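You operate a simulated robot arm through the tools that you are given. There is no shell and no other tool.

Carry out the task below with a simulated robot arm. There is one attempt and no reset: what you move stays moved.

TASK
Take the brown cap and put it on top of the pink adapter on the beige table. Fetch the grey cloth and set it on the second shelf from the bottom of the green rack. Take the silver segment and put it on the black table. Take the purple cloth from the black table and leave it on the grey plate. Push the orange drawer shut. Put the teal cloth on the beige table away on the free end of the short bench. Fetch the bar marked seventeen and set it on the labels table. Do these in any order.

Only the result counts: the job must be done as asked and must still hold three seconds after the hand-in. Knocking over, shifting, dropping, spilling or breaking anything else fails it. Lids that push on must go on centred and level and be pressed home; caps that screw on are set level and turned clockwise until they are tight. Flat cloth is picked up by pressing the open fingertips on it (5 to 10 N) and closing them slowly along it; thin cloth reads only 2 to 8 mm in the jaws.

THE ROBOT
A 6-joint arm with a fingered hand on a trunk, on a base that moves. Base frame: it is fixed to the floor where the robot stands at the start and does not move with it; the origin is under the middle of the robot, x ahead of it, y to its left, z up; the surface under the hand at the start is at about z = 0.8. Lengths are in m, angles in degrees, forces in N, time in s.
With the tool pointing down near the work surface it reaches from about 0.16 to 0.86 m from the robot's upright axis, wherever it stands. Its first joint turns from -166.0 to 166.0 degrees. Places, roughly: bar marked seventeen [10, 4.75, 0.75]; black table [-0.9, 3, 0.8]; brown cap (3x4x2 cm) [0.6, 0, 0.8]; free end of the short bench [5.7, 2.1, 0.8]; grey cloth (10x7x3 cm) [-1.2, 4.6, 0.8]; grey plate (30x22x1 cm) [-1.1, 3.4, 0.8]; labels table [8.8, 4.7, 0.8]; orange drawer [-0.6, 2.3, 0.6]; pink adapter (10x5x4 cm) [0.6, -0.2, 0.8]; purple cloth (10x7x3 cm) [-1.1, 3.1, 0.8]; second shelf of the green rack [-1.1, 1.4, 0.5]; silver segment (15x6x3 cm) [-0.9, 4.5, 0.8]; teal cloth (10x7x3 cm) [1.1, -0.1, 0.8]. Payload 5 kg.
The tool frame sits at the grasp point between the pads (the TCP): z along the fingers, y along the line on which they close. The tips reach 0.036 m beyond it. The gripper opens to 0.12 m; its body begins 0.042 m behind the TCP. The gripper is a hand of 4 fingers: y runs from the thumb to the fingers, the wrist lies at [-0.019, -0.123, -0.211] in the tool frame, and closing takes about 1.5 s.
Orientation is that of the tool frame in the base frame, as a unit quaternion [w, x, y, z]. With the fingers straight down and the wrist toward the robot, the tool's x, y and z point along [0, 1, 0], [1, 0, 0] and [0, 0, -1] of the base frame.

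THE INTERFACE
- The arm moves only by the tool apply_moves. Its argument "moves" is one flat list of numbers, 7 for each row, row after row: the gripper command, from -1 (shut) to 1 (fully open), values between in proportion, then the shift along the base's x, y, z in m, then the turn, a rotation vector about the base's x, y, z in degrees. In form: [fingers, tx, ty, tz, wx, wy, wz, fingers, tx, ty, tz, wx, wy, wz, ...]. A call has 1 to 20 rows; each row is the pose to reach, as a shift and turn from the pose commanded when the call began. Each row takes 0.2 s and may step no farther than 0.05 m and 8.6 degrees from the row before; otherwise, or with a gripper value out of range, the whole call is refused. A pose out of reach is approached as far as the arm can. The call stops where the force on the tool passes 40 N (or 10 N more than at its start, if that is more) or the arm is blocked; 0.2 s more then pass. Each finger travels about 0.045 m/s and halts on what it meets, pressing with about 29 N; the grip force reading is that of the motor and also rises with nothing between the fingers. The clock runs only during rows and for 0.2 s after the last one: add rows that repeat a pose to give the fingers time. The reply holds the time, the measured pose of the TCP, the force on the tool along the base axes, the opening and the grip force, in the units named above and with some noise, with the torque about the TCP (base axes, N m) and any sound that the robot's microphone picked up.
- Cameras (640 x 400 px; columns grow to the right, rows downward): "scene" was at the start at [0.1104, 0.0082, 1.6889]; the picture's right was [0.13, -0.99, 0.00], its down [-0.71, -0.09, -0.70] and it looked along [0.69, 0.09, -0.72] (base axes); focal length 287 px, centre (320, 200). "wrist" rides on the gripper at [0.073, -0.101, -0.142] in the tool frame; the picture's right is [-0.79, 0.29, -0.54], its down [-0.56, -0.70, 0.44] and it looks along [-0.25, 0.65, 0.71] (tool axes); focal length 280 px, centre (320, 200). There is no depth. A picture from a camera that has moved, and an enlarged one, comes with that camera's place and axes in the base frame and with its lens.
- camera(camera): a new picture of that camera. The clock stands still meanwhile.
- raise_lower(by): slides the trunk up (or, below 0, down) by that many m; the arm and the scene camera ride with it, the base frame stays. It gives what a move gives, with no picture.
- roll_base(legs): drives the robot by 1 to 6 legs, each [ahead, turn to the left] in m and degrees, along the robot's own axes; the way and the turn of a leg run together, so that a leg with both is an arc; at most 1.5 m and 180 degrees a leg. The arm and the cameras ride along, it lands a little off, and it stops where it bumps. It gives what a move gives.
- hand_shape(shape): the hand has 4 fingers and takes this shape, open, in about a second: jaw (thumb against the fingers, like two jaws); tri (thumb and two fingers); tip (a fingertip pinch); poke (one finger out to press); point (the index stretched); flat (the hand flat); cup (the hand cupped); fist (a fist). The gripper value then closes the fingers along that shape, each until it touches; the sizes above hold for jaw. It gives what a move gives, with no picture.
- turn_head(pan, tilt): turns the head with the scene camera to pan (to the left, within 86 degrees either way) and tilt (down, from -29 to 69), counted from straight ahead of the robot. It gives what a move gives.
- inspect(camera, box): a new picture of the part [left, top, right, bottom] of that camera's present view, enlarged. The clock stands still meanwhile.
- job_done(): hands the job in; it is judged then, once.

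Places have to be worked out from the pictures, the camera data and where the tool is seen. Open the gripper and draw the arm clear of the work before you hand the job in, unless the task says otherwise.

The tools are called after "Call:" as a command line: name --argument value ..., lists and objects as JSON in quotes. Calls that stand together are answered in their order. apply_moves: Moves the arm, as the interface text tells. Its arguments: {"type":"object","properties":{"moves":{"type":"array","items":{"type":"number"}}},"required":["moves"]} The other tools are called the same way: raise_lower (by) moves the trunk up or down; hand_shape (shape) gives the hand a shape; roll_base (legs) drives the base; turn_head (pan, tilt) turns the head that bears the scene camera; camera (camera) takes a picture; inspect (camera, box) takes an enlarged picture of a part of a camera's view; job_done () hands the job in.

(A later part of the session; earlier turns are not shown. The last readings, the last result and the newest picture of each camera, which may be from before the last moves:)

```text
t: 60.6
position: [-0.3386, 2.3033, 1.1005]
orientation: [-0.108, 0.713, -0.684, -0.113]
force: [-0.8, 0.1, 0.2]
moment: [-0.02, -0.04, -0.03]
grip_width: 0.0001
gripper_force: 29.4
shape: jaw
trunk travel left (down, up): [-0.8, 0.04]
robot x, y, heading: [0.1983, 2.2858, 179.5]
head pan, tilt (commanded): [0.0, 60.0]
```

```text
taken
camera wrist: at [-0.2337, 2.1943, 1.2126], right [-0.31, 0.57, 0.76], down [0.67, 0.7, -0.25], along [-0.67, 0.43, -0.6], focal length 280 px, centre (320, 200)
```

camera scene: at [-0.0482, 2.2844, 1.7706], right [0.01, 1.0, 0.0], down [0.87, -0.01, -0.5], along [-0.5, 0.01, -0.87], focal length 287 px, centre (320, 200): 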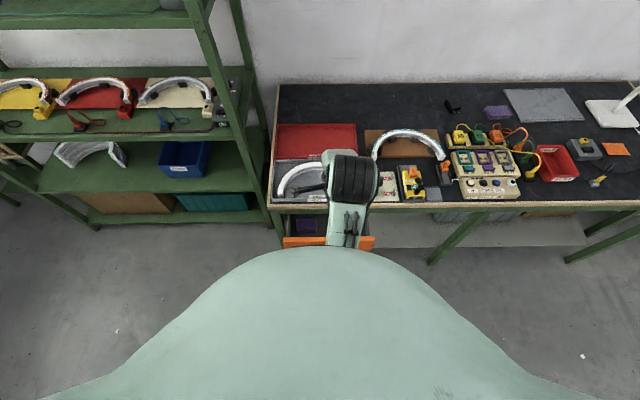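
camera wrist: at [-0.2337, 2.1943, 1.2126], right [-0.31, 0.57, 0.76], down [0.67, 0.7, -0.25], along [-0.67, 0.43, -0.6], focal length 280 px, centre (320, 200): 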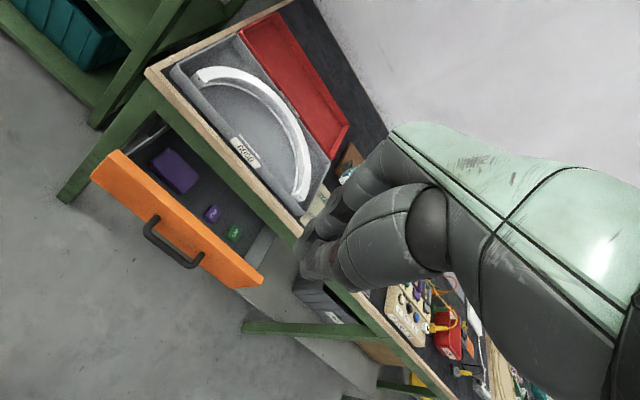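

The tool is rolled about 18° sideways now. I level it, then pitch it forward while keeping the hand high, so the fingertips lead.

Call:
apply_moves --moves '[-1, -0.01, 0, 0, -6, 0, 0, -1, -0.02, 0, 0, -12, 0, 0, -1, -0.03, 0, 0, -18, 0, 0, -1, -0.03, 0, 0, -18, 0, 0]'

Call:
apply_moves --moves '[-1, 0, 0, 0, 0, 8, 0, -1, 0, 0, 0, 0, 16, 0, -1, 0, 0, 0, 0, 24, 0, -1, 0, 0, 0, 0, 32, 0, -1, 0, 0, 0, 0, 40, 0, -1, 0, 0, 0, 0, 45, 0]'

Call:
camera --camera "wrist"

```text
t: 61.6
position: [-0.3673, 2.3038, 1.1022]
orientation: [0.005, 0.721, -0.693, -0.005]
force: [0.0, 0.2, 0.1]
moment: [-0.01, -0.01, -0.01]
grip_width: 0.0
gripper_force: 28.8
shape: jaw
trunk travel left (down, up): [-0.8, 0.04]
robot x, y, heading: [0.1956, 2.286, 179.2]
head pan, tilt (commanded): [0.0, 60.0]
```

```text
t: 63.0
position: [-0.3728, 2.3045, 1.0996]
orientation: [0.269, 0.663, -0.639, -0.281]
force: [-0.6, -0.1, 0.3]
moment: [0.03, -0.01, 0.0]
grip_width: 0.0
gripper_force: 29.6
shape: jaw
trunk travel left (down, up): [-0.8, 0.04]
robot x, y, heading: [0.1957, 2.2849, 179.1]
head pan, tilt (commanded): [0.0, 60.0]
```

```text
taken
camera wrist: at [-0.1975, 2.2353, 1.1238], right [0.17, 0.78, 0.61], down [0.16, 0.59, -0.79], along [-0.97, 0.23, -0.02], focal length 280 px, centre (320, 200)
```

wrist: 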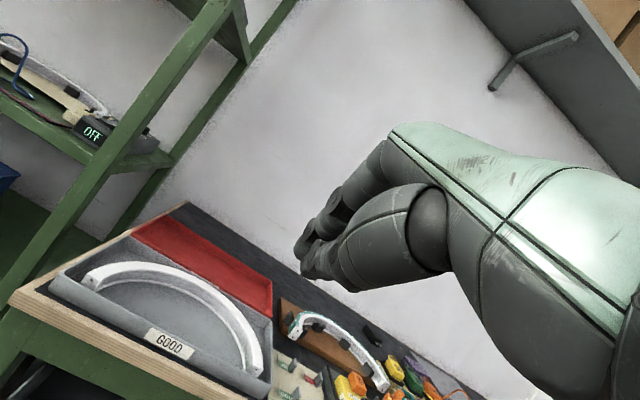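

Pitched 45° with the tips leading. I draw the hand back 4 cm more for clearance, then lower the trunk.

Call:
apply_moves --moves '[-1, 0.015, 0.01, 0, 0, 0, 0, -1, 0.03, 0.02, 0, 0, 0, 0, -1, 0.04, 0.025, 0, 0, 0, 0]'

```text
t: 64.0
position: [-0.3653, 2.3378, 1.1393]
orientation: [0.286, 0.657, -0.622, -0.315]
force: [-0.2, 0.8, -0.2]
moment: [-0.02, 0.0, -0.01]
grip_width: 0.0002
gripper_force: 29.0
shape: jaw
trunk travel left (down, up): [-0.8, 0.04]
robot x, y, heading: [0.1991, 2.2825, 179.5]
head pan, tilt (commanded): [0.0, 60.0]
stopped in row 3: the arm was blocked; the commanded pose is now the measured one
```

Blocked by its own body again, but the present pose leaves about 4 cm to the handle. I lower the trunk by 0.45 m and look.

Call:
raise_lower --by -0.45

Call:
camera --camera "wrist"

Call:
turn_head --pan 0 --tilt 50

Call:
camera --camera "scene"

```text
refused: -0.45 is not a number from -0.4 to 0.4
```

```text
taken
camera wrist: at [-0.1902, 2.2702, 1.1467], right [0.21, 0.76, 0.61], down [0.09, 0.61, -0.79], along [-0.97, 0.22, 0.06], focal length 280 px, centre (320, 200)
```

wrist: 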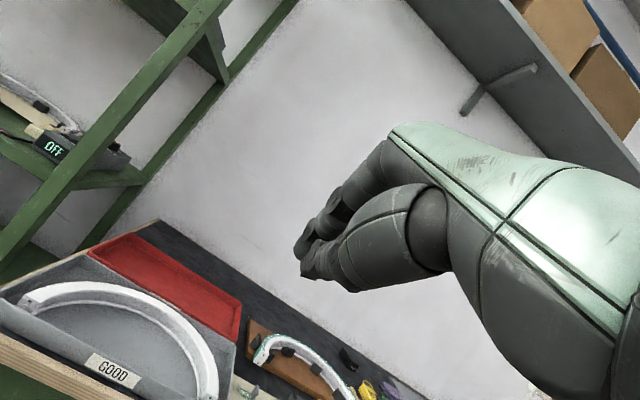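

```text
t: 64.7
position: [-0.3658, 2.3392, 1.1365]
orientation: [0.286, 0.658, -0.622, -0.314]
force: [0.8, 0.8, 0.5]
moment: [0.0, -0.04, 0.0]
grip_width: 0.0
gripper_force: 28.6
shape: jaw
trunk travel left (down, up): [-0.8, 0.04]
robot x, y, heading: [0.1951, 2.2855, 179.4]
head pan, tilt (commanded): [0.0, 50.0]
```

```text
taken
camera scene: at [0.0813, 2.2861, 1.7821], right [0.01, 1.0, 0.0], down [0.77, -0.01, -0.64], along [-0.64, 0.01, -0.77], focal length 287 px, centre (320, 200)
```

scene: 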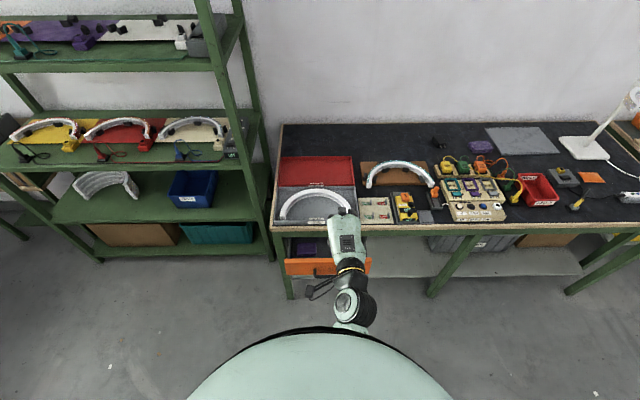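

Trunk moves are limited to 0.4 m. I lower by 0.3 and check.

Call:
raise_lower --by -0.3

Call:
camera --camera "wrist"

Call:
camera --camera "scene"

```text
t: 67.7
position: [-0.3672, 2.3365, 0.8375]
orientation: [0.285, 0.658, -0.622, -0.314]
force: [0.8, 0.5, 0.2]
moment: [0.01, 0.0, 0.02]
grip_width: 0.0
gripper_force: 28.9
shape: jaw
trunk travel left (down, up): [-0.5, 0.34]
robot x, y, heading: [0.1963, 2.2849, 179.2]
head pan, tilt (commanded): [0.0, 50.0]
```

```text
taken
camera wrist: at [-0.1903, 2.2683, 0.8451], right [0.21, 0.76, 0.61], down [0.09, 0.61, -0.79], along [-0.97, 0.22, 0.06], focal length 280 px, centre (320, 200)
```

wrist: 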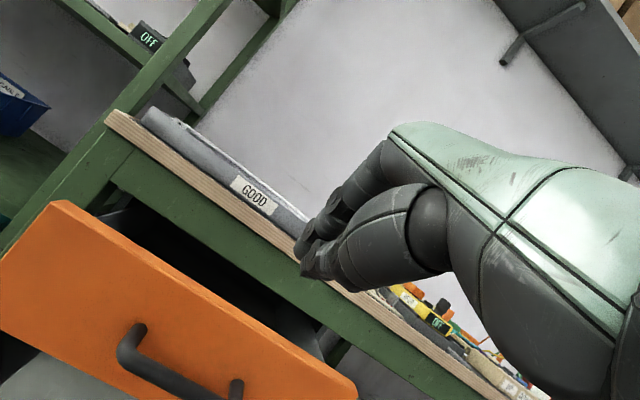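

```text
taken
camera scene: at [0.08, 2.2823, 1.4818], right [0.01, 1.0, 0.0], down [0.77, -0.01, -0.64], along [-0.64, 0.01, -0.77], focal length 287 px, centre (320, 200)
```

scene: 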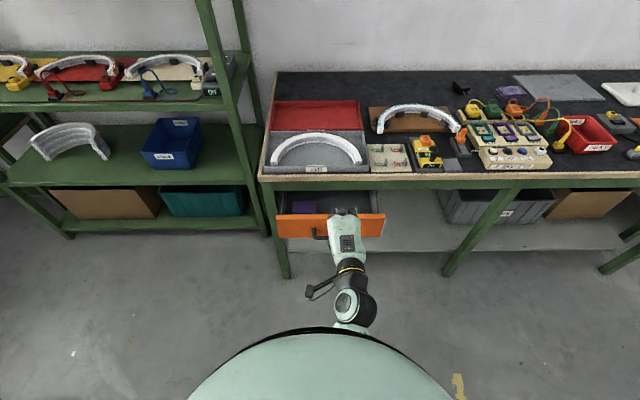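

The drawer face's top edge triangulates to about z≈0.717, x≈-0.475 – higher than first thought. I zoom in to place the handle.

Call:
inspect --camera "wrist" --box '[0, 150, 400, 400]'

Call:
inspect --camera "scene" --box '[250, 160, 410, 260]'

```text
1.60 times, centred on (200, 275) of wrist
camera zoom: at [-0.1903, 2.2683, 0.8451], right [0.21, 0.76, 0.61], down [0.09, 0.61, -0.79], along [-0.97, 0.22, 0.06], focal length 449 px, centre (512, 80)
```

zoom: 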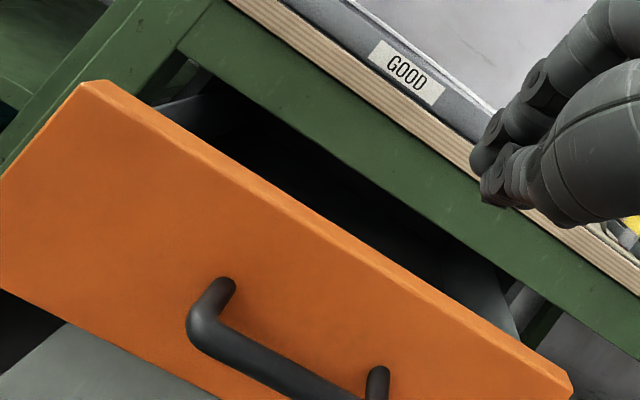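

```text
4.00 times, centred on (330, 210) of scene
camera zoom: at [0.08, 2.2823, 1.4818], right [0.01, 1.0, 0.0], down [0.77, -0.01, -0.64], along [-0.64, 0.01, -0.77], focal length 1149 px, centre (280, 160)
```

zoom: 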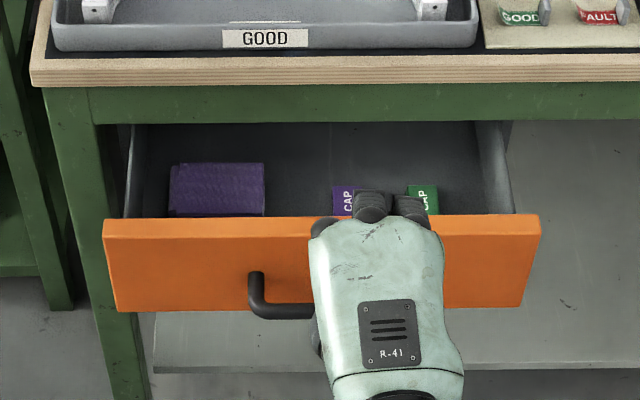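

Triangulated: face at x≈-0.466, z 0.587–0.722; handle bar around x≈-0.435, z≈0.665, y 2.27–2.385. I lower to bring the closed tips level with the handle bar.

Call:
raise_lower --by -0.16

Call:
camera --camera "wrist"

Call:
inspect --camera "scene" --box '[240, 100, 420, 260]'

```text
t: 69.5
position: [-0.3655, 2.3367, 0.6776]
orientation: [0.285, 0.658, -0.622, -0.314]
force: [-0.6, 0.3, 0.4]
moment: [-0.07, -0.01, 0.0]
grip_width: 0.0
gripper_force: 29.0
shape: jaw
trunk travel left (down, up): [-0.34, 0.5]
robot x, y, heading: [0.1978, 2.2833, 179.1]
head pan, tilt (commanded): [0.0, 50.0]
```

```text
taken
camera wrist: at [-0.1901, 2.2685, 0.6857], right [0.21, 0.76, 0.61], down [0.09, 0.61, -0.79], along [-0.97, 0.22, 0.06], focal length 280 px, centre (320, 200)
```

wrist: 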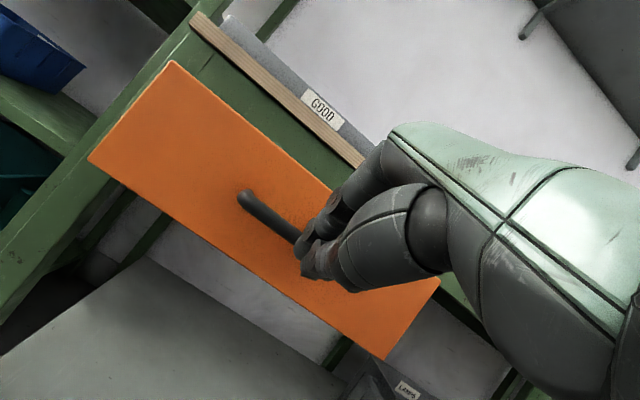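

```text
2.50 times, centred on (330, 180) of scene
camera zoom: at [0.0809, 2.2819, 1.3217], right [0.01, 1.0, 0.0], down [0.77, -0.01, -0.64], along [-0.64, 0.01, -0.77], focal length 718 px, centre (295, 250)
```

zoom: 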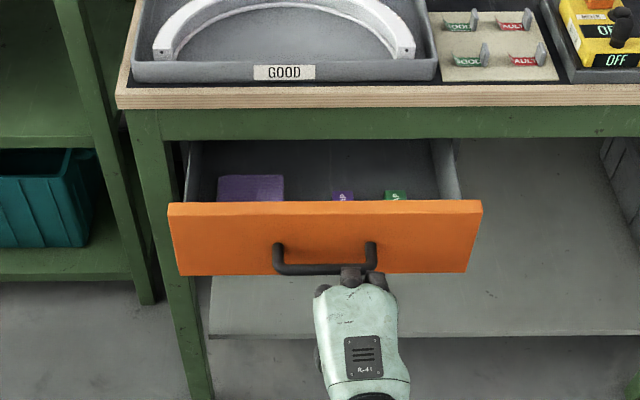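

The tips are level with the bar (z≈0.66) but a little right of its centre. I shift 2.5 cm left and push gently forward.

Call:
apply_moves --moves '[-1, 0, -0.012, 0, 0, 0, 0, -1, 0, -0.025, 0, 0, 0, 0, -1, -0.015, -0.025, -0.002, 0, 0, 0, -1, -0.03, -0.025, -0.004, 0, 0, 0, -1, -0.04, -0.025, -0.004, 0, 0, 0, -1, -0.05, -0.025, -0.004, 0, 0, 0, -1, -0.06, -0.025, -0.004, 0, 0, 0, -1, -0.07, -0.025, -0.004, 0, 0, 0, -1, -0.08, -0.025, -0.004, 0, 0, 0]'

Call:
camera --camera "wrist"

Call:
inspect --camera "scene" --box '[240, 100, 420, 260]'

```text
t: 71.5
position: [-0.4399, 2.3124, 0.6757]
orientation: [0.288, 0.657, -0.621, -0.316]
force: [1.4, 0.3, 0.1]
moment: [0.02, -0.02, -0.02]
grip_width: 0.0001
gripper_force: 29.5
shape: jaw
trunk travel left (down, up): [-0.34, 0.5]
robot x, y, heading: [0.1961, 2.2849, 179.2]
head pan, tilt (commanded): [0.0, 50.0]
```

```text
taken
camera wrist: at [-0.2639, 2.2434, 0.6836], right [0.21, 0.76, 0.61], down [0.09, 0.61, -0.79], along [-0.97, 0.22, 0.06], focal length 280 px, centre (320, 200)
```

wrist: 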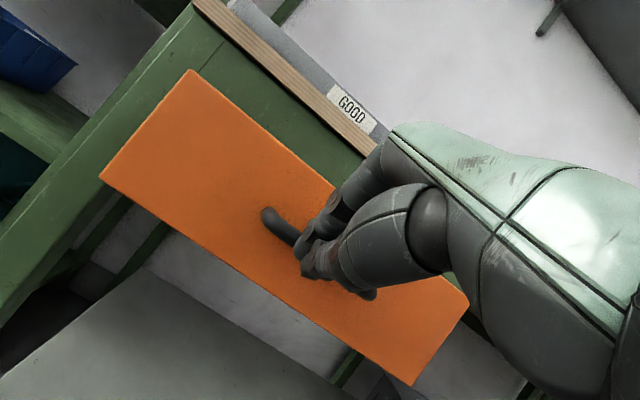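

```text
2.50 times, centred on (330, 180) of scene
camera zoom: at [0.0905, 2.2826, 1.3231], right [0.01, 1.0, 0.0], down [0.77, -0.01, -0.64], along [-0.64, 0.01, -0.77], focal length 718 px, centre (295, 250)
```

zoom: 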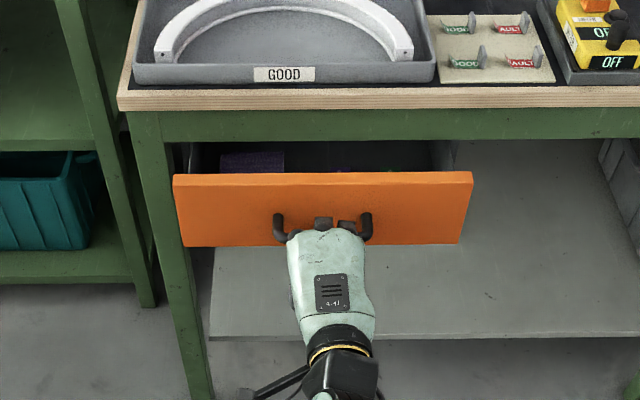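

The drawer slides easily with about 1–2 N. I keep pushing until it closes.

Call:
apply_moves --moves '[-1, -0.01, 0, 0, 0, 0, 0, -1, -0.02, 0, 0, 0, 0, 0, -1, -0.03, 0, 0, 0, 0, 0, -1, -0.04, 0, 0, 0, 0, 0, -1, -0.05, 0, 0, 0, 0, 0, -1, -0.06, 0, 0, 0, 0, 0, -1, -0.07, 0, 0, 0, 0, 0, -1, -0.08, 0, 0, 0, 0, 0, -1, -0.09, 0, 0, 0, 0, 0, -1, -0.1, 0, 0, 0, 0, 0]'

Call:
camera --camera "wrist"

Call:
inspect --camera "scene" --box '[240, 100, 420, 260]'

```text
t: 73.7
position: [-0.5306, 2.3115, 0.6757]
orientation: [0.287, 0.658, -0.622, -0.314]
force: [34.0, -0.1, 5.7]
moment: [0.1, -0.32, -0.08]
grip_width: 0.0
gripper_force: 28.9
shape: jaw
trunk travel left (down, up): [-0.34, 0.5]
robot x, y, heading: [0.199, 2.2858, 179.4]
head pan, tilt (commanded): [0.0, 50.0]
stopped in row 10: the force on the tool passed its limit at 46 N (the readings are from after the stop); the commanded pose is now the measured one
```

```text
taken
camera wrist: at [-0.3538, 2.2434, 0.6838], right [0.21, 0.76, 0.61], down [0.09, 0.61, -0.79], along [-0.97, 0.22, 0.06], focal length 280 px, centre (320, 200)
```

wrist: 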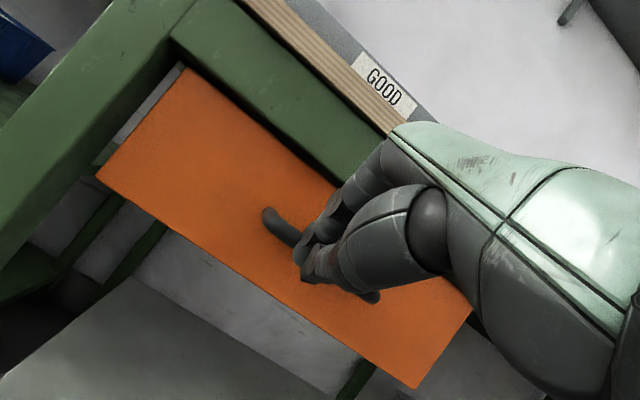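

```text
2.50 times, centred on (330, 180) of scene
camera zoom: at [0.0952, 2.2825, 1.3236], right [0.01, 1.0, 0.0], down [0.76, -0.01, -0.65], along [-0.64, 0.01, -0.76], focal length 718 px, centre (295, 250)
```

zoom: 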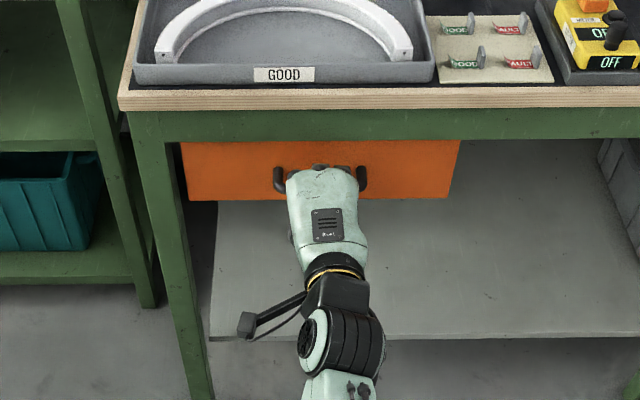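

The drawer hit its stop (force 46 N) and its face sits back under the rail: shut. I withdraw straight back along +x and check it stays shut.

Call:
apply_moves --moves '[-1, 0.01, 0, 0, 0, 0, 0, -1, 0.025, 0, 0, 0, 0, 0, -1, 0.05, 0, 0, 0, 0, 0, -1, 0.08, 0, 0, 0, 0, 0, -1, 0.11, 0, 0, 0, 0, 0, -1, 0.14, 0, 0, 0, 0, 0]'

Call:
camera --camera "wrist"

Call:
inspect --camera "scene" --box '[240, 100, 420, 260]'

```text
t: 75.1
position: [-0.3928, 2.3106, 0.6744]
orientation: [0.286, 0.658, -0.622, -0.314]
force: [-0.2, -0.1, 0.4]
moment: [-0.02, -0.01, 0.04]
grip_width: 0.0
gripper_force: 28.5
shape: jaw
trunk travel left (down, up): [-0.34, 0.5]
robot x, y, heading: [0.1982, 2.2837, 179.2]
head pan, tilt (commanded): [0.0, 50.0]
```

```text
taken
camera wrist: at [-0.2166, 2.243, 0.6827], right [0.21, 0.76, 0.61], down [0.09, 0.61, -0.79], along [-0.97, 0.22, 0.06], focal length 280 px, centre (320, 200)
```

wrist: 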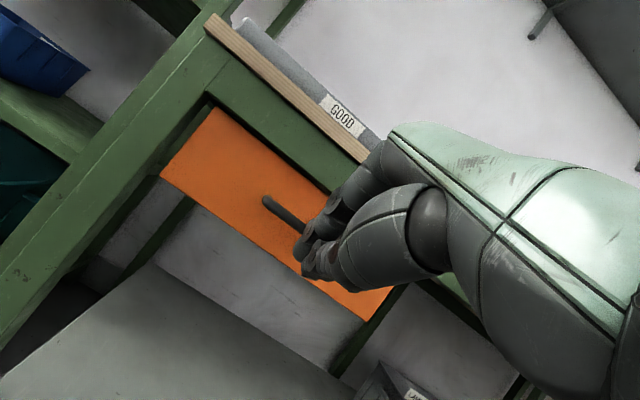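

```text
2.50 times, centred on (330, 180) of scene
camera zoom: at [0.0918, 2.2824, 1.3232], right [0.01, 1.0, 0.0], down [0.77, -0.01, -0.64], along [-0.64, 0.01, -0.77], focal length 718 px, centre (295, 250)
```

zoom: 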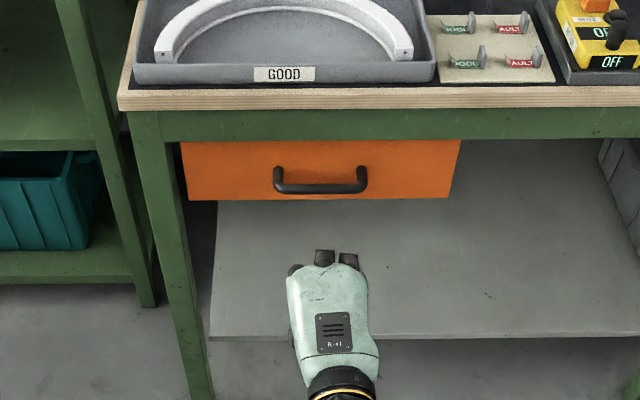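

The drawer stays shut. I raise the trunk back to the starting height and bring the tool back to pointing straight down.

Call:
raise_lower --by 0.36

Call:
apply_moves --moves '[-1, -0.01, 0, 0.01, 0, -8, 0, -0.5, -0.02, 0, 0.02, 0, -16, 0, 0, -0.04, 0, 0.03, 0, -24, 0, 0.3, -0.06, 0, 0.04, 0, -32, 0, 0.6, -0.08, 0, 0.05, 0, -40, 0, 0.8, -0.1, 0, 0.05, 0, -48, 0, 1, -0.1, 0, 0.05, 0, -50, 0]'

```text
t: 78.6
position: [-0.393, 2.3115, 1.0337]
orientation: [0.285, 0.658, -0.622, -0.313]
force: [-0.6, 0.2, 0.7]
moment: [-0.01, 0.0, -0.02]
grip_width: 0.0002
gripper_force: 28.7
shape: jaw
trunk travel left (down, up): [-0.7, 0.14]
robot x, y, heading: [0.2001, 2.2854, 179.3]
head pan, tilt (commanded): [0.0, 50.0]
```

```text
t: 80.2
position: [-0.4925, 2.3112, 1.0853]
orientation: [-0.004, 0.729, -0.685, -0.006]
force: [-0.3, 0.5, 0.0]
moment: [0.03, -0.01, 0.03]
grip_width: 0.0935
gripper_force: 0.0
shape: jaw
trunk travel left (down, up): [-0.7, 0.14]
robot x, y, heading: [0.1943, 2.2825, 179.1]
head pan, tilt (commanded): [0.0, 50.0]
```

Now I turn right to heading 90°, drive up the aisle to y≈3.22 and turn back to face the black table.

Call:
roll_base --legs '[[0, -89.2], [0.94, 0], [0, 90]]'

Call:
turn_head --pan 0 --tilt 50

Call:
camera --camera "scene"

```text
t: 94.5
position: [-0.505, 3.2307, 1.0834]
orientation: [-0.004, 0.736, -0.677, -0.006]
force: [-0.1, 0.8, 0.0]
moment: [0.02, -0.01, 0.01]
grip_width: 0.1196
gripper_force: 0.1
shape: jaw
trunk travel left (down, up): [-0.7, 0.14]
robot x, y, heading: [0.1862, 3.2121, -179.6]
head pan, tilt (commanded): [0.0, 50.0]
```

```text
t: 95.1
position: [-0.5047, 3.2329, 1.0837]
orientation: [-0.003, 0.735, -0.678, -0.006]
force: [-0.1, 0.0, 0.9]
moment: [0.01, 0.0, 0.02]
grip_width: 0.12
gripper_force: 0.1
shape: jaw
trunk travel left (down, up): [-0.7, 0.14]
robot x, y, heading: [0.1867, 3.2163, -179.7]
head pan, tilt (commanded): [0.0, 50.0]
```

```text
taken
camera scene: at [0.0804, 3.213, 1.6831], right [0.0, 1.0, 0.0], down [0.77, 0.0, -0.64], along [-0.64, 0.0, -0.77], focal length 287 px, centre (320, 200)
```

scene: 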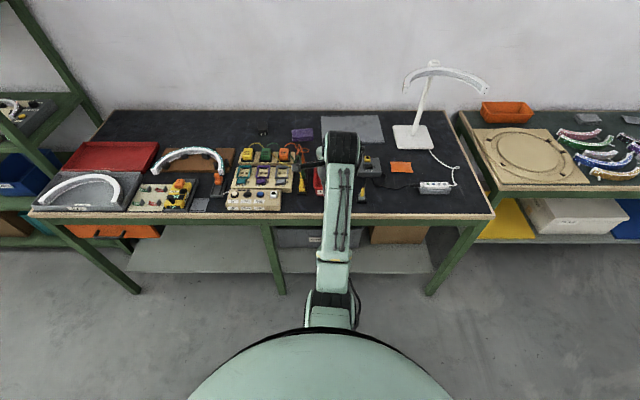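

I drive forward 0.42 m so the cloth and the plate come within reach; the gap to the table edge stays a little larger than at my starting stand.

Call:
roll_base --legs '[[0.25, 0], [0.17, 0]]'

Call:
camera --camera "wrist"

Call:
turn_head --pan 0 --tilt 40

Call:
camera --camera "scene"

```text
t: 98.2
position: [-0.9231, 3.2279, 1.0835]
orientation: [-0.004, 0.735, -0.678, -0.006]
force: [0.6, -0.9, -0.6]
moment: [0.03, -0.05, -0.02]
grip_width: 0.1199
gripper_force: 0.1
shape: jaw
trunk travel left (down, up): [-0.7, 0.14]
robot x, y, heading: [-0.2295, 3.2134, -179.7]
head pan, tilt (commanded): [0.0, 50.0]
```

```text
taken
camera wrist: at [-0.8157, 3.162, 1.2239], right [-0.35, 0.76, 0.55], down [0.65, 0.62, -0.44], along [-0.67, 0.21, -0.71], focal length 280 px, centre (320, 200)
```

wrist: 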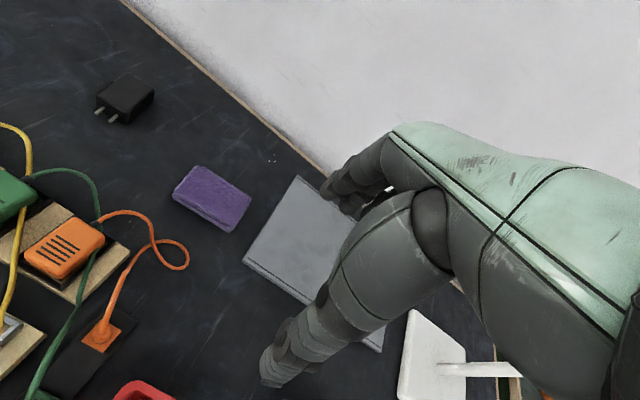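

```text
t: 98.9
position: [-0.9242, 3.2284, 1.0835]
orientation: [-0.004, 0.736, -0.677, -0.006]
force: [-0.3, 0.9, -0.6]
moment: [-0.01, 0.03, 0.01]
grip_width: 0.1197
gripper_force: 0.1
shape: jaw
trunk travel left (down, up): [-0.7, 0.14]
robot x, y, heading: [-0.2342, 3.2134, -179.9]
head pan, tilt (commanded): [0.0, 40.0]
```

```text
taken
camera scene: at [-0.3466, 3.2108, 1.6972], right [-0.01, 1.0, 0.0], down [0.64, 0.0, -0.77], along [-0.77, 0.0, -0.64], focal length 287 px, centre (320, 200)
```

scene: 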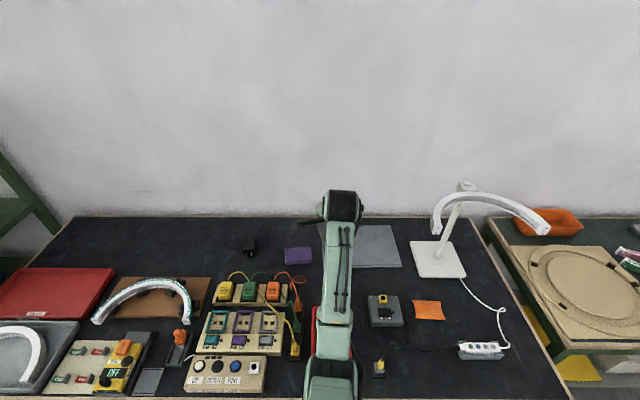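

Both views put the purple cloth at about [-1.056, 3.123]. I edge 5 cm closer for comfortable reach and zoom in on the cloth and the plate.

Call:
roll_base --legs '[[0.05, 0]]'

Call:
inspect --camera "wrist" --box '[140, 130, 380, 280]'

Call:
inspect --camera "scene" --box '[230, 200, 470, 350]'

```text
t: 99.8
position: [-0.9712, 3.2278, 1.0853]
orientation: [-0.004, 0.735, -0.678, -0.005]
force: [-0.4, 0.5, 0.3]
moment: [0.0, -0.01, -0.02]
grip_width: 0.1196
gripper_force: 0.1
shape: jaw
trunk travel left (down, up): [-0.7, 0.14]
robot x, y, heading: [-0.2799, 3.2132, -179.5]
head pan, tilt (commanded): [0.0, 40.0]
```

```text
2.67 times, centred on (260, 205) of wrist
camera zoom: at [-0.8646, 3.1617, 1.2243], right [-0.35, 0.76, 0.55], down [0.65, 0.62, -0.44], along [-0.67, 0.21, -0.71], focal length 748 px, centre (480, 187)
```

zoom: 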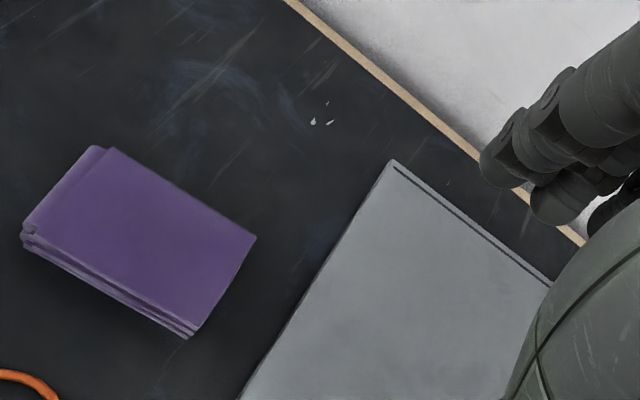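

```text
2.67 times, centred on (350, 275) of scene
camera zoom: at [-0.3947, 3.2105, 1.6974], right [-0.01, 1.0, 0.0], down [0.64, 0.0, -0.77], along [-0.77, 0.0, -0.64], focal length 766 px, centre (240, 0)
```

zoom: 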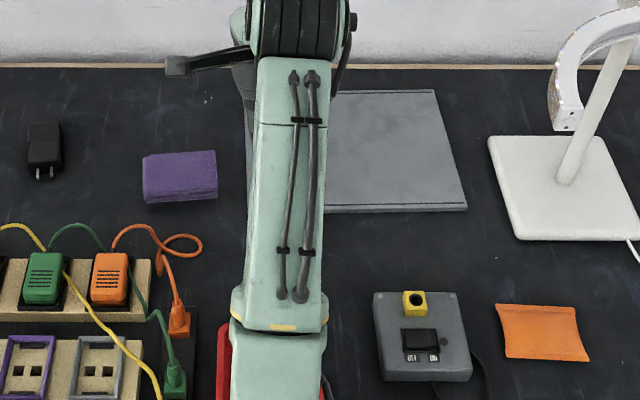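

Purple cloth centre ≈ [-1.056, 3.126], its long side nearly along y; plate centre ≈ [-1.12, 3.364]. I move above the cloth with the fingers open and check.

Call:
apply_moves --moves '[1, -0.02, -0.025, -0.03, 0, 0, 1, 1, -0.045, -0.05, -0.06, 0, 0, 1, 1, -0.065, -0.075, -0.09, 0, 0, 1, 1, -0.085, -0.102, -0.12, 0, 0, 1, 1, -0.085, -0.102, -0.15, 0, 0, 1, 1, -0.085, -0.102, -0.15, 0, 0, 1]'

Call:
camera --camera "wrist"

```text
t: 101.2
position: [-1.0565, 3.1252, 0.9335]
orientation: [-0.003, 0.742, -0.671, -0.007]
force: [-0.7, 0.5, 0.1]
moment: [-0.02, 0.01, -0.01]
grip_width: 0.1196
gripper_force: 0.1
shape: jaw
trunk travel left (down, up): [-0.7, 0.14]
robot x, y, heading: [-0.2797, 3.214, -179.8]
head pan, tilt (commanded): [0.0, 40.0]
```

```text
taken
camera wrist: at [-0.9485, 3.0612, 1.0736], right [-0.36, 0.75, 0.55], down [0.64, 0.63, -0.44], along [-0.68, 0.2, -0.71], focal length 280 px, centre (320, 200)
```

wrist: 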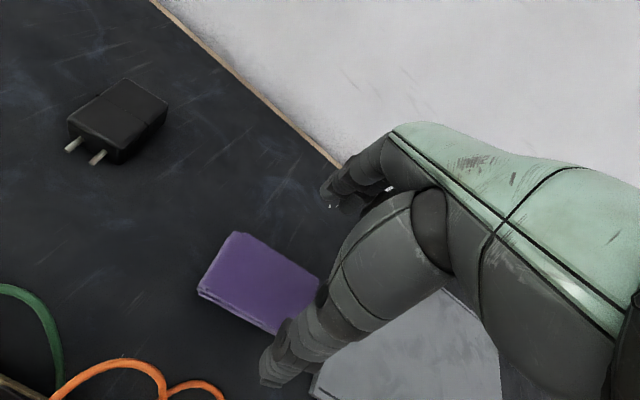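

An orange cable lies near where the thumb would come down; I zoom to locate it.

Call:
inspect --camera "wrist" --box '[120, 220, 360, 400]'

Call:
inspect --camera "scene" --box '[230, 220, 350, 320]'

```text
2.22 times, centred on (240, 310) of wrist
camera zoom: at [-0.9485, 3.0612, 1.0736], right [-0.36, 0.75, 0.55], down [0.64, 0.63, -0.44], along [-0.68, 0.2, -0.71], focal length 623 px, centre (498, -44)
```

zoom: 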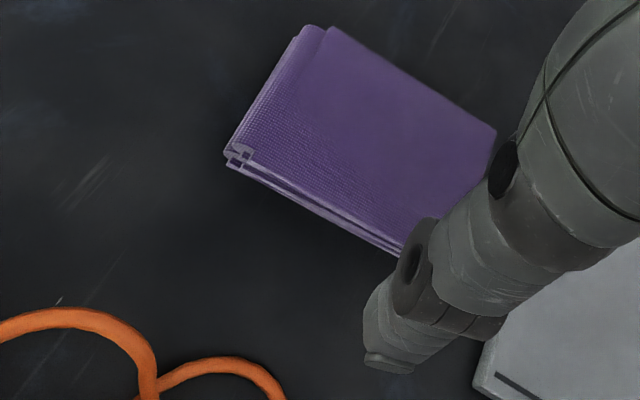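

```text
4.00 times, centred on (290, 270) of scene
camera zoom: at [-0.395, 3.2102, 1.6974], right [-0.01, 1.0, 0.0], down [0.64, 0.0, -0.77], along [-0.77, 0.0, -0.64], focal length 1149 px, centre (440, -80)
```

zoom: 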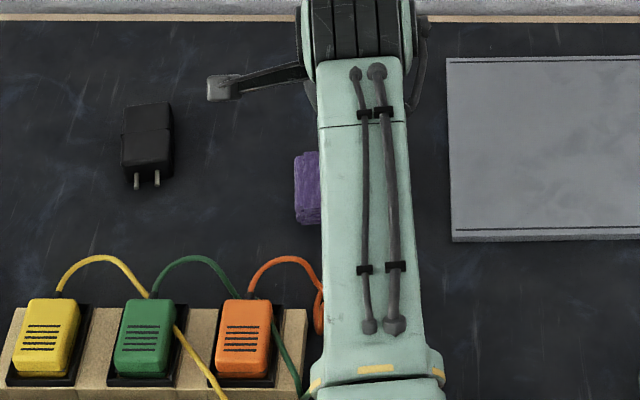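

The cable loop reaches x≈-0.97, so I narrow the opening to about 9 cm and bias slightly away from it, then descend with tips stopping just above the table.

Call:
apply_moves --moves '[0.5, -0.004, 0, 0, 0, 0, 1, 0.5, -0.004, 0, 0, 0, 0, 1, 0.5, -0.004, 0, 0, 0, 0, 1, 0.5, -0.004, 0, -0.03, 0, 0, 1, 0.5, -0.004, 0, -0.06, 0, 0, 1, 0.5, -0.004, 0, -0.08, 0, 0, 1, 0.5, -0.004, 0, -0.088, 0, 0, 1, 0.5, -0.004, 0, -0.091, 0, 0, 1, 0.5, -0.004, 0, -0.091, 0, 0, 1]'

Call:
camera --camera "wrist"

```text
t: 103.2
position: [-1.0613, 3.1263, 0.8427]
orientation: [-0.004, 0.747, -0.665, -0.005]
force: [-0.3, 0.1, -1.2]
moment: [-0.01, 0.01, 0.0]
grip_width: 0.0899
gripper_force: 0.1
shape: jaw
trunk travel left (down, up): [-0.7, 0.14]
robot x, y, heading: [-0.2817, 3.2111, -179.8]
head pan, tilt (commanded): [0.0, 40.0]
```

```text
taken
camera wrist: at [-0.9519, 3.064, 0.9829], right [-0.38, 0.74, 0.55], down [0.63, 0.64, -0.44], along [-0.68, 0.18, -0.71], focal length 280 px, centre (320, 200)
```

wrist: 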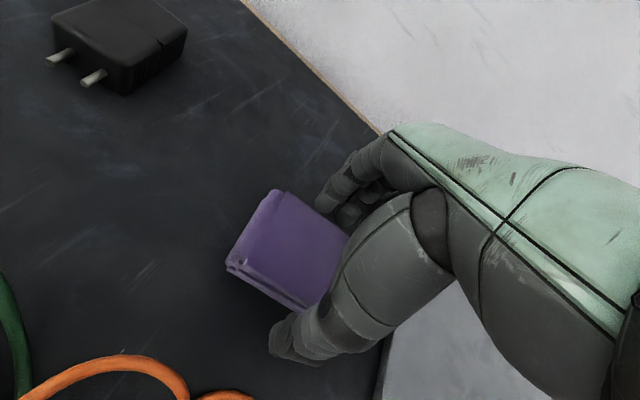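

The cloth lies between thumb and fingers. I close slowly.

Call:
apply_moves --moves '[0.3, 0, 0, 0, 0, 0, 0, 0.15, 0, 0, 0, 0, 0, 0, 0.05, 0, 0, 0, 0, 0, 0, -0.05, 0, 0, 0, 0, 0, 0, -0.15, 0, 0, 0, 0, 0, 0, -0.3, 0, 0, 0, 0, 0, 0, -0.3, 0, 0, 0, 0, 0, 0]'

Call:
camera --camera "wrist"

```text
t: 104.8
position: [-1.061, 3.1274, 0.8425]
orientation: [-0.005, 0.748, -0.664, -0.006]
force: [-0.2, 0.1, -0.4]
moment: [0.01, 0.03, -0.01]
grip_width: 0.059
gripper_force: 28.4
shape: jaw
trunk travel left (down, up): [-0.7, 0.14]
robot x, y, heading: [-0.2852, 3.2143, -179.5]
head pan, tilt (commanded): [0.0, 40.0]
```

```text
taken
camera wrist: at [-0.9519, 3.064, 0.9829], right [-0.38, 0.74, 0.55], down [0.63, 0.64, -0.44], along [-0.68, 0.18, -0.71], focal length 280 px, centre (320, 200)
```

wrist: 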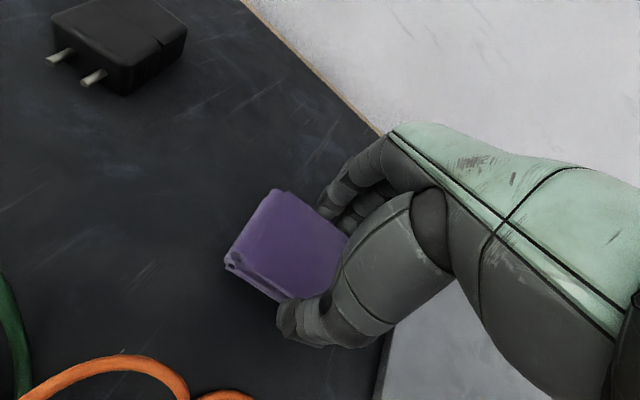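

Gripped at 59 mm with 28 N. I lift it straight up and check that it comes along.

Call:
apply_moves --moves '[-0.6, 0, 0, 0.01, 0, 0, 0, -0.6, 0, 0, 0.03, 0, 0, 0, -0.6, 0, 0, 0.06, 0, 0, 0, -0.6, 0, 0, 0.09, 0, 0, 0, -0.6, 0, 0, 0.12, 0, 0, 0]'

Call:
camera --camera "wrist"

```text
t: 106.0
position: [-1.0607, 3.1254, 0.9621]
orientation: [-0.004, 0.748, -0.664, -0.006]
force: [0.0, -0.4, -0.9]
moment: [0.01, -0.01, 0.02]
grip_width: 0.0586
gripper_force: 28.6
shape: jaw
trunk travel left (down, up): [-0.7, 0.14]
robot x, y, heading: [-0.2819, 3.2153, -180.0]
head pan, tilt (commanded): [0.0, 40.0]
```

```text
taken
camera wrist: at [-0.9518, 3.0635, 1.1032], right [-0.38, 0.74, 0.55], down [0.63, 0.64, -0.44], along [-0.68, 0.18, -0.71], focal length 280 px, centre (320, 200)
```

wrist: 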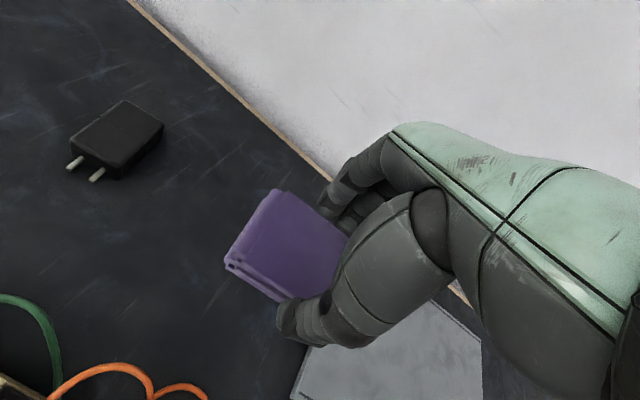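

The cloth is held. I carry it over the grey plate at safe height.

Call:
apply_moves --moves '[-0.6, -0.008, 0.04, 0, 0, 0, -1, -0.6, -0.016, 0.08, 0, 0, 0, -2, -0.6, -0.024, 0.12, 0, 0, 0, -3, -0.6, -0.032, 0.16, 0, 0, 0, -4, -0.6, -0.04, 0.2, 0, 0, 0, -5, -0.6, -0.044, 0.236, 0, 0, 0, -6, -0.6, -0.044, 0.236, 0, 0, 0, -6]'

Call:
camera --camera "wrist"

Call:
camera --camera "scene"

```text
t: 107.7
position: [-1.1057, 3.3619, 0.9625]
orientation: [-0.005, 0.711, -0.703, -0.006]
force: [0.2, -0.6, 0.1]
moment: [0.01, -0.01, 0.02]
grip_width: 0.0588
gripper_force: 28.6
shape: jaw
trunk travel left (down, up): [-0.7, 0.14]
robot x, y, heading: [-0.2774, 3.2177, -179.7]
head pan, tilt (commanded): [0.0, 40.0]
```

```text
taken
camera wrist: at [-1.003, 3.2882, 1.1029], right [-0.3, 0.78, 0.55], down [0.69, 0.58, -0.44], along [-0.66, 0.25, -0.71], focal length 280 px, centre (320, 200)
```

wrist: 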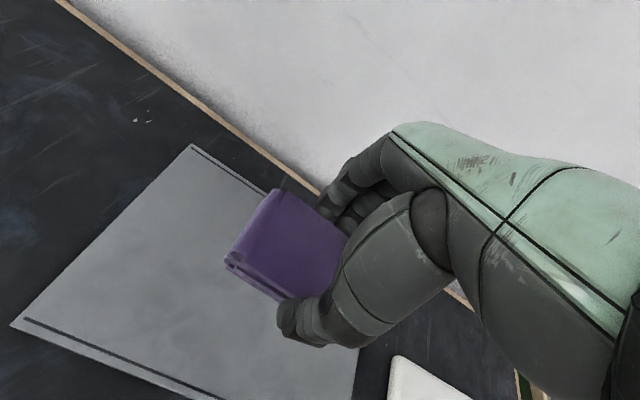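

```text
taken
camera scene: at [-0.3956, 3.2095, 1.6973], right [-0.01, 1.0, 0.0], down [0.64, 0.0, -0.77], along [-0.77, 0.0, -0.64], focal length 287 px, centre (320, 200)
```

scene: 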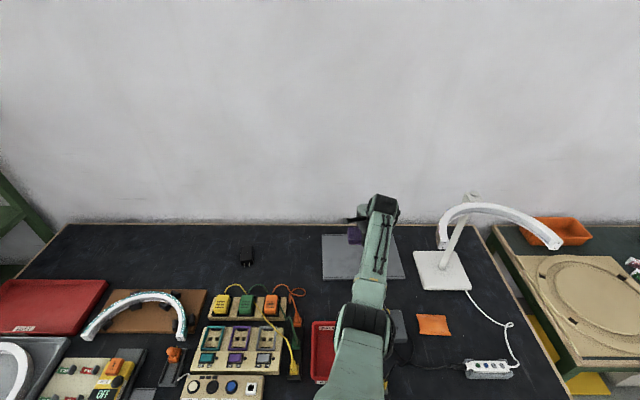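

The hand is over the plate's middle. I lower; expected contact at TCP z≈0.852.

Call:
apply_moves --moves '[-0.6, -0.005, 0, -0.03, 0, 0, 0, -0.6, -0.005, 0, -0.06, 0, 0, 0, -0.6, -0.005, 0, -0.085, 0, 0, 0, -0.6, -0.005, 0, -0.1, 0, 0, 0, -0.6, -0.005, 0, -0.104, 0, 0, 0, -0.6, -0.005, 0, -0.107, 0, 0, 0, -0.6, -0.005, 0, -0.109, 0, 0, 0, -0.6, -0.005, 0, -0.111, 0, 0, 0]'

```text
t: 109.5
position: [-1.1113, 3.3623, 0.8527]
orientation: [-0.004, 0.711, -0.703, -0.006]
force: [-1.0, 0.3, 2.0]
moment: [-0.02, -0.05, 0.0]
grip_width: 0.0588
gripper_force: 29.4
shape: jaw
trunk travel left (down, up): [-0.7, 0.14]
robot x, y, heading: [-0.2798, 3.2144, -179.5]
head pan, tilt (commanded): [0.0, 40.0]
```

Light contact at 0.8527. I open the fingers and lift away.

Call:
apply_moves --moves '[0, 0, 0, 0, 0, 0, 0, 0.2, 0, 0, 0, 0, 0, 0, 0.4, 0, 0, 0, 0, 0, 0, 0.5, 0, 0, 0, 0, 0, 0, 0.5, 0, 0, 0, 0, 0, 0, 0.5, 0, 0, 0.03, 0, 0, 0, 0.5, 0, 0, 0.07, 0, 0, 0, 0.5, 0, 0, 0.11, 0, 0, 0, 0.5, 0, 0, 0.15, 0, 0, 0]'

Call:
camera --camera "wrist"

```text
t: 111.5
position: [-1.1085, 3.3627, 1.0006]
orientation: [-0.005, 0.711, -0.703, -0.004]
force: [-0.5, 0.1, 0.0]
moment: [0.0, 0.01, 0.0]
grip_width: 0.0897
gripper_force: 0.1
shape: jaw
trunk travel left (down, up): [-0.7, 0.14]
robot x, y, heading: [-0.2799, 3.2105, -179.8]
head pan, tilt (commanded): [0.0, 40.0]
```

```text
taken
camera wrist: at [-1.0076, 3.2883, 1.1416], right [-0.3, 0.78, 0.55], down [0.69, 0.57, -0.44], along [-0.66, 0.25, -0.71], focal length 280 px, centre (320, 200)
```

wrist: 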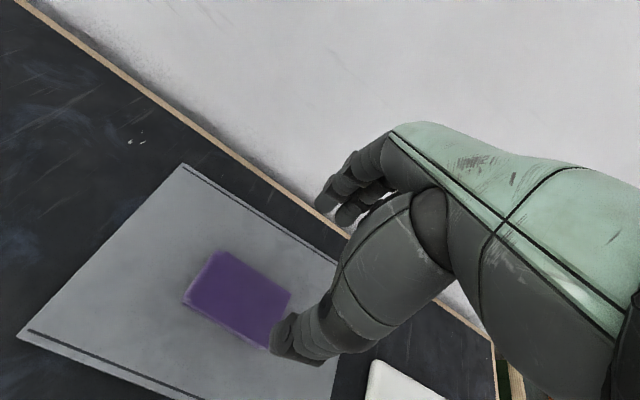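

The purple cloth rests on the plate. I raise and retract the arm, then back away from the table.

Call:
apply_moves --moves '[0.5, 0.02, -0.01, 0.03, 0, 0, 0, 0.5, 0.05, -0.03, 0.06, 0, 0, 0, 0.5, 0.08, -0.06, 0.08, 0, 0, 0, 0.5, 0.11, -0.09, 0.085, 0, 0, 0, 0.5, 0.13, -0.12, 0.085, 0, 0, 0, 0.5, 0.15, -0.14, 0.085, 0, 0, 0]'

Call:
roll_base --legs '[[-0.42, 0], [0, -90]]'

Call:
turn_head --pan 30 --tilt 35

Call:
camera --camera "scene"

```text
t: 112.8
position: [-0.9593, 3.2205, 1.0885]
orientation: [-0.003, 0.711, -0.703, -0.006]
force: [0.3, -0.5, 0.5]
moment: [0.04, 0.02, 0.01]
grip_width: 0.0898
gripper_force: 0.1
shape: jaw
trunk travel left (down, up): [-0.7, 0.14]
robot x, y, heading: [-0.28, 3.2136, -179.8]
head pan, tilt (commanded): [0.0, 40.0]
```

```text
t: 120.2
position: [0.144, 3.8957, 1.0875]
orientation: [0.008, -0.008, 1.0, 0.001]
force: [0.1, -0.6, -0.3]
moment: [0.01, -0.02, 0.0]
grip_width: 0.0897
gripper_force: 0.1
shape: jaw
trunk travel left (down, up): [-0.7, 0.14]
robot x, y, heading: [0.1378, 3.2184, 90.7]
head pan, tilt (commanded): [0.0, 40.0]
```

```text
t: 121.1
position: [0.1435, 3.8948, 1.0884]
orientation: [0.007, -0.009, 1.0, 0.001]
force: [0.8, -0.7, 0.0]
moment: [0.01, 0.02, 0.0]
grip_width: 0.0896
gripper_force: 0.1
shape: jaw
trunk travel left (down, up): [-0.7, 0.14]
robot x, y, heading: [0.1404, 3.2178, 90.6]
head pan, tilt (commanded): [30.0, 35.0]
```

```text
taken
camera scene: at [0.095, 3.3197, 1.7048], right [0.86, 0.51, 0.0], down [0.29, -0.49, -0.82], along [-0.42, 0.71, -0.57], focal length 287 px, centre (320, 200)
```

scene: 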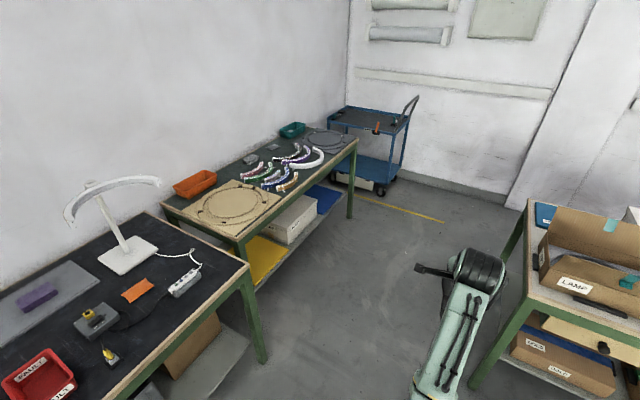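

I zoom on the second table to find the silver segment and the grey cloth.

Call:
inspect --camera "scene" --box '[160, 110, 360, 240]'

```text
3.08 times, centred on (260, 175) of scene
camera zoom: at [0.095, 3.3197, 1.7048], right [0.86, 0.51, 0.0], down [0.29, -0.49, -0.82], along [-0.42, 0.71, -0.57], focal length 884 px, centre (505, 277)
```

zoom: 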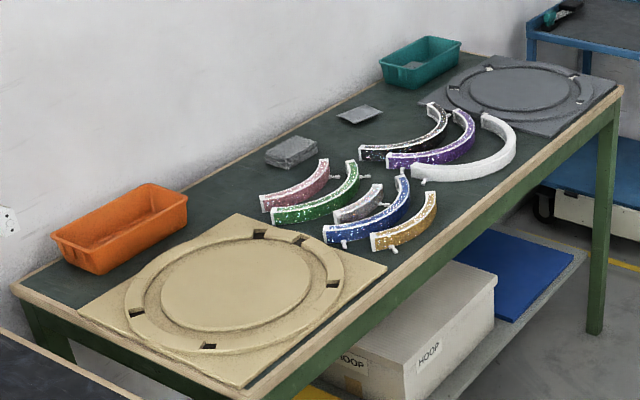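

The silver segment (small, grey-silver) is near [-0.93, 4.48], tightly among other segments; the grey folded cloth near [-1.20, 4.59]; that table's front edge is x≈-0.75. I drive to about [-0.1, 4.5] and face it.

Call:
roll_base --legs '[[0, 10], [1.29, 0], [0, 79.5]]'

Call:
turn_head --pan 0 --tilt 45

Call:
camera --camera "scene"

Call:
camera --camera "wrist"

```text
t: 133.2
position: [-0.7883, 4.4915, 1.0882]
orientation: [-0.004, 0.719, -0.694, -0.006]
force: [-1.3, 0.6, -0.7]
moment: [0.0, 0.02, -0.02]
grip_width: 0.0898
gripper_force: 0.1
shape: jaw
trunk travel left (down, up): [-0.7, 0.14]
robot x, y, heading: [-0.1107, 4.4975, -178.2]
head pan, tilt (commanded): [30.0, 35.0]
```

```text
t: 134.1
position: [-0.7887, 4.4908, 1.0883]
orientation: [-0.004, 0.72, -0.694, -0.006]
force: [-0.3, -0.2, 0.1]
moment: [0.0, 0.02, 0.0]
grip_width: 0.0897
gripper_force: 0.0
shape: jaw
trunk travel left (down, up): [-0.7, 0.14]
robot x, y, heading: [-0.1078, 4.4982, -178.0]
head pan, tilt (commanded): [0.0, 45.0]
```

```text
taken
camera scene: at [-0.221, 4.4926, 1.6901], right [-0.03, 1.0, 0.0], down [0.71, 0.02, -0.71], along [-0.71, -0.02, -0.71], focal length 287 px, centre (320, 200)
```

scene: 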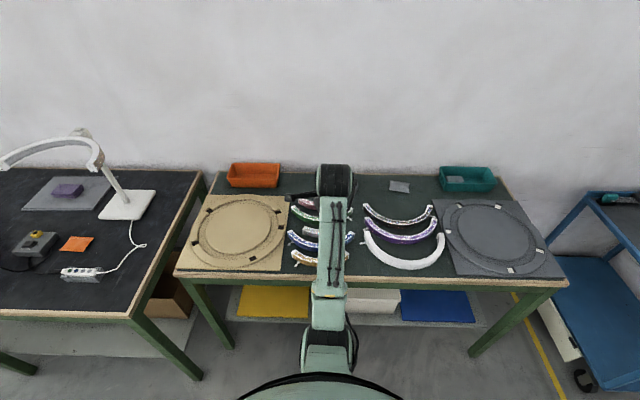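

```text
taken
camera wrist: at [-0.685, 4.4191, 1.228], right [-0.31, 0.77, 0.55], down [0.68, 0.59, -0.44], along [-0.66, 0.24, -0.71], focal length 280 px, centre (320, 200)
```

wrist: 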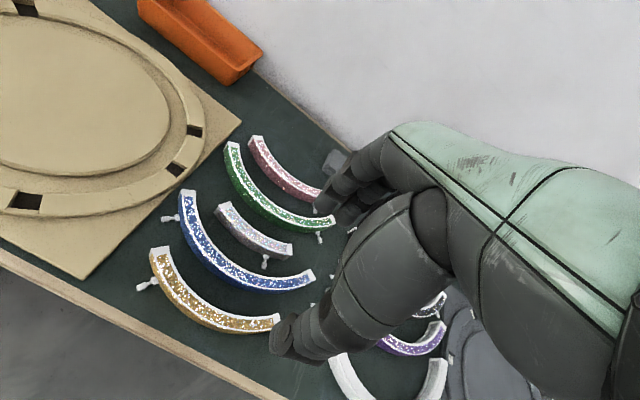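

Call:
inspect --camera "wrist" --box '[140, 120, 348, 330]'

Call:
inspect --camera "scene" --box '[270, 160, 450, 280]'

```text
1.90 times, centred on (244, 225) of wrist
camera zoom: at [-0.685, 4.4191, 1.228], right [-0.31, 0.77, 0.55], down [0.68, 0.59, -0.44], along [-0.66, 0.24, -0.71], focal length 534 px, centre (465, 152)
```

zoom: 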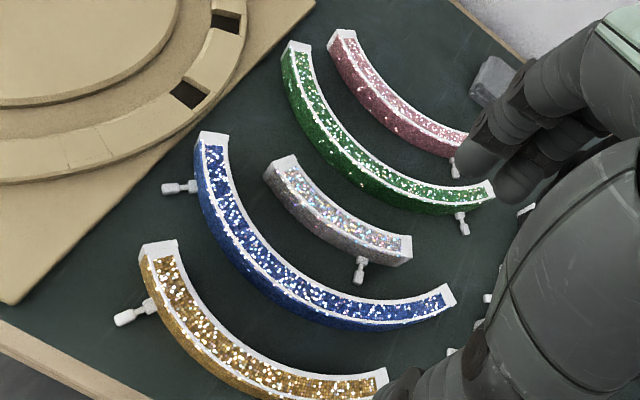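

```text
3.33 times, centred on (360, 220) of scene
camera zoom: at [-0.221, 4.4926, 1.6901], right [-0.03, 1.0, 0.0], down [0.71, 0.02, -0.71], along [-0.71, -0.02, -0.71], focal length 958 px, centre (187, 133)
```

zoom: 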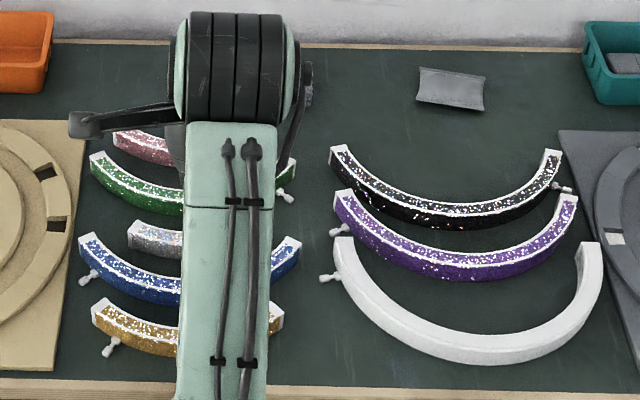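

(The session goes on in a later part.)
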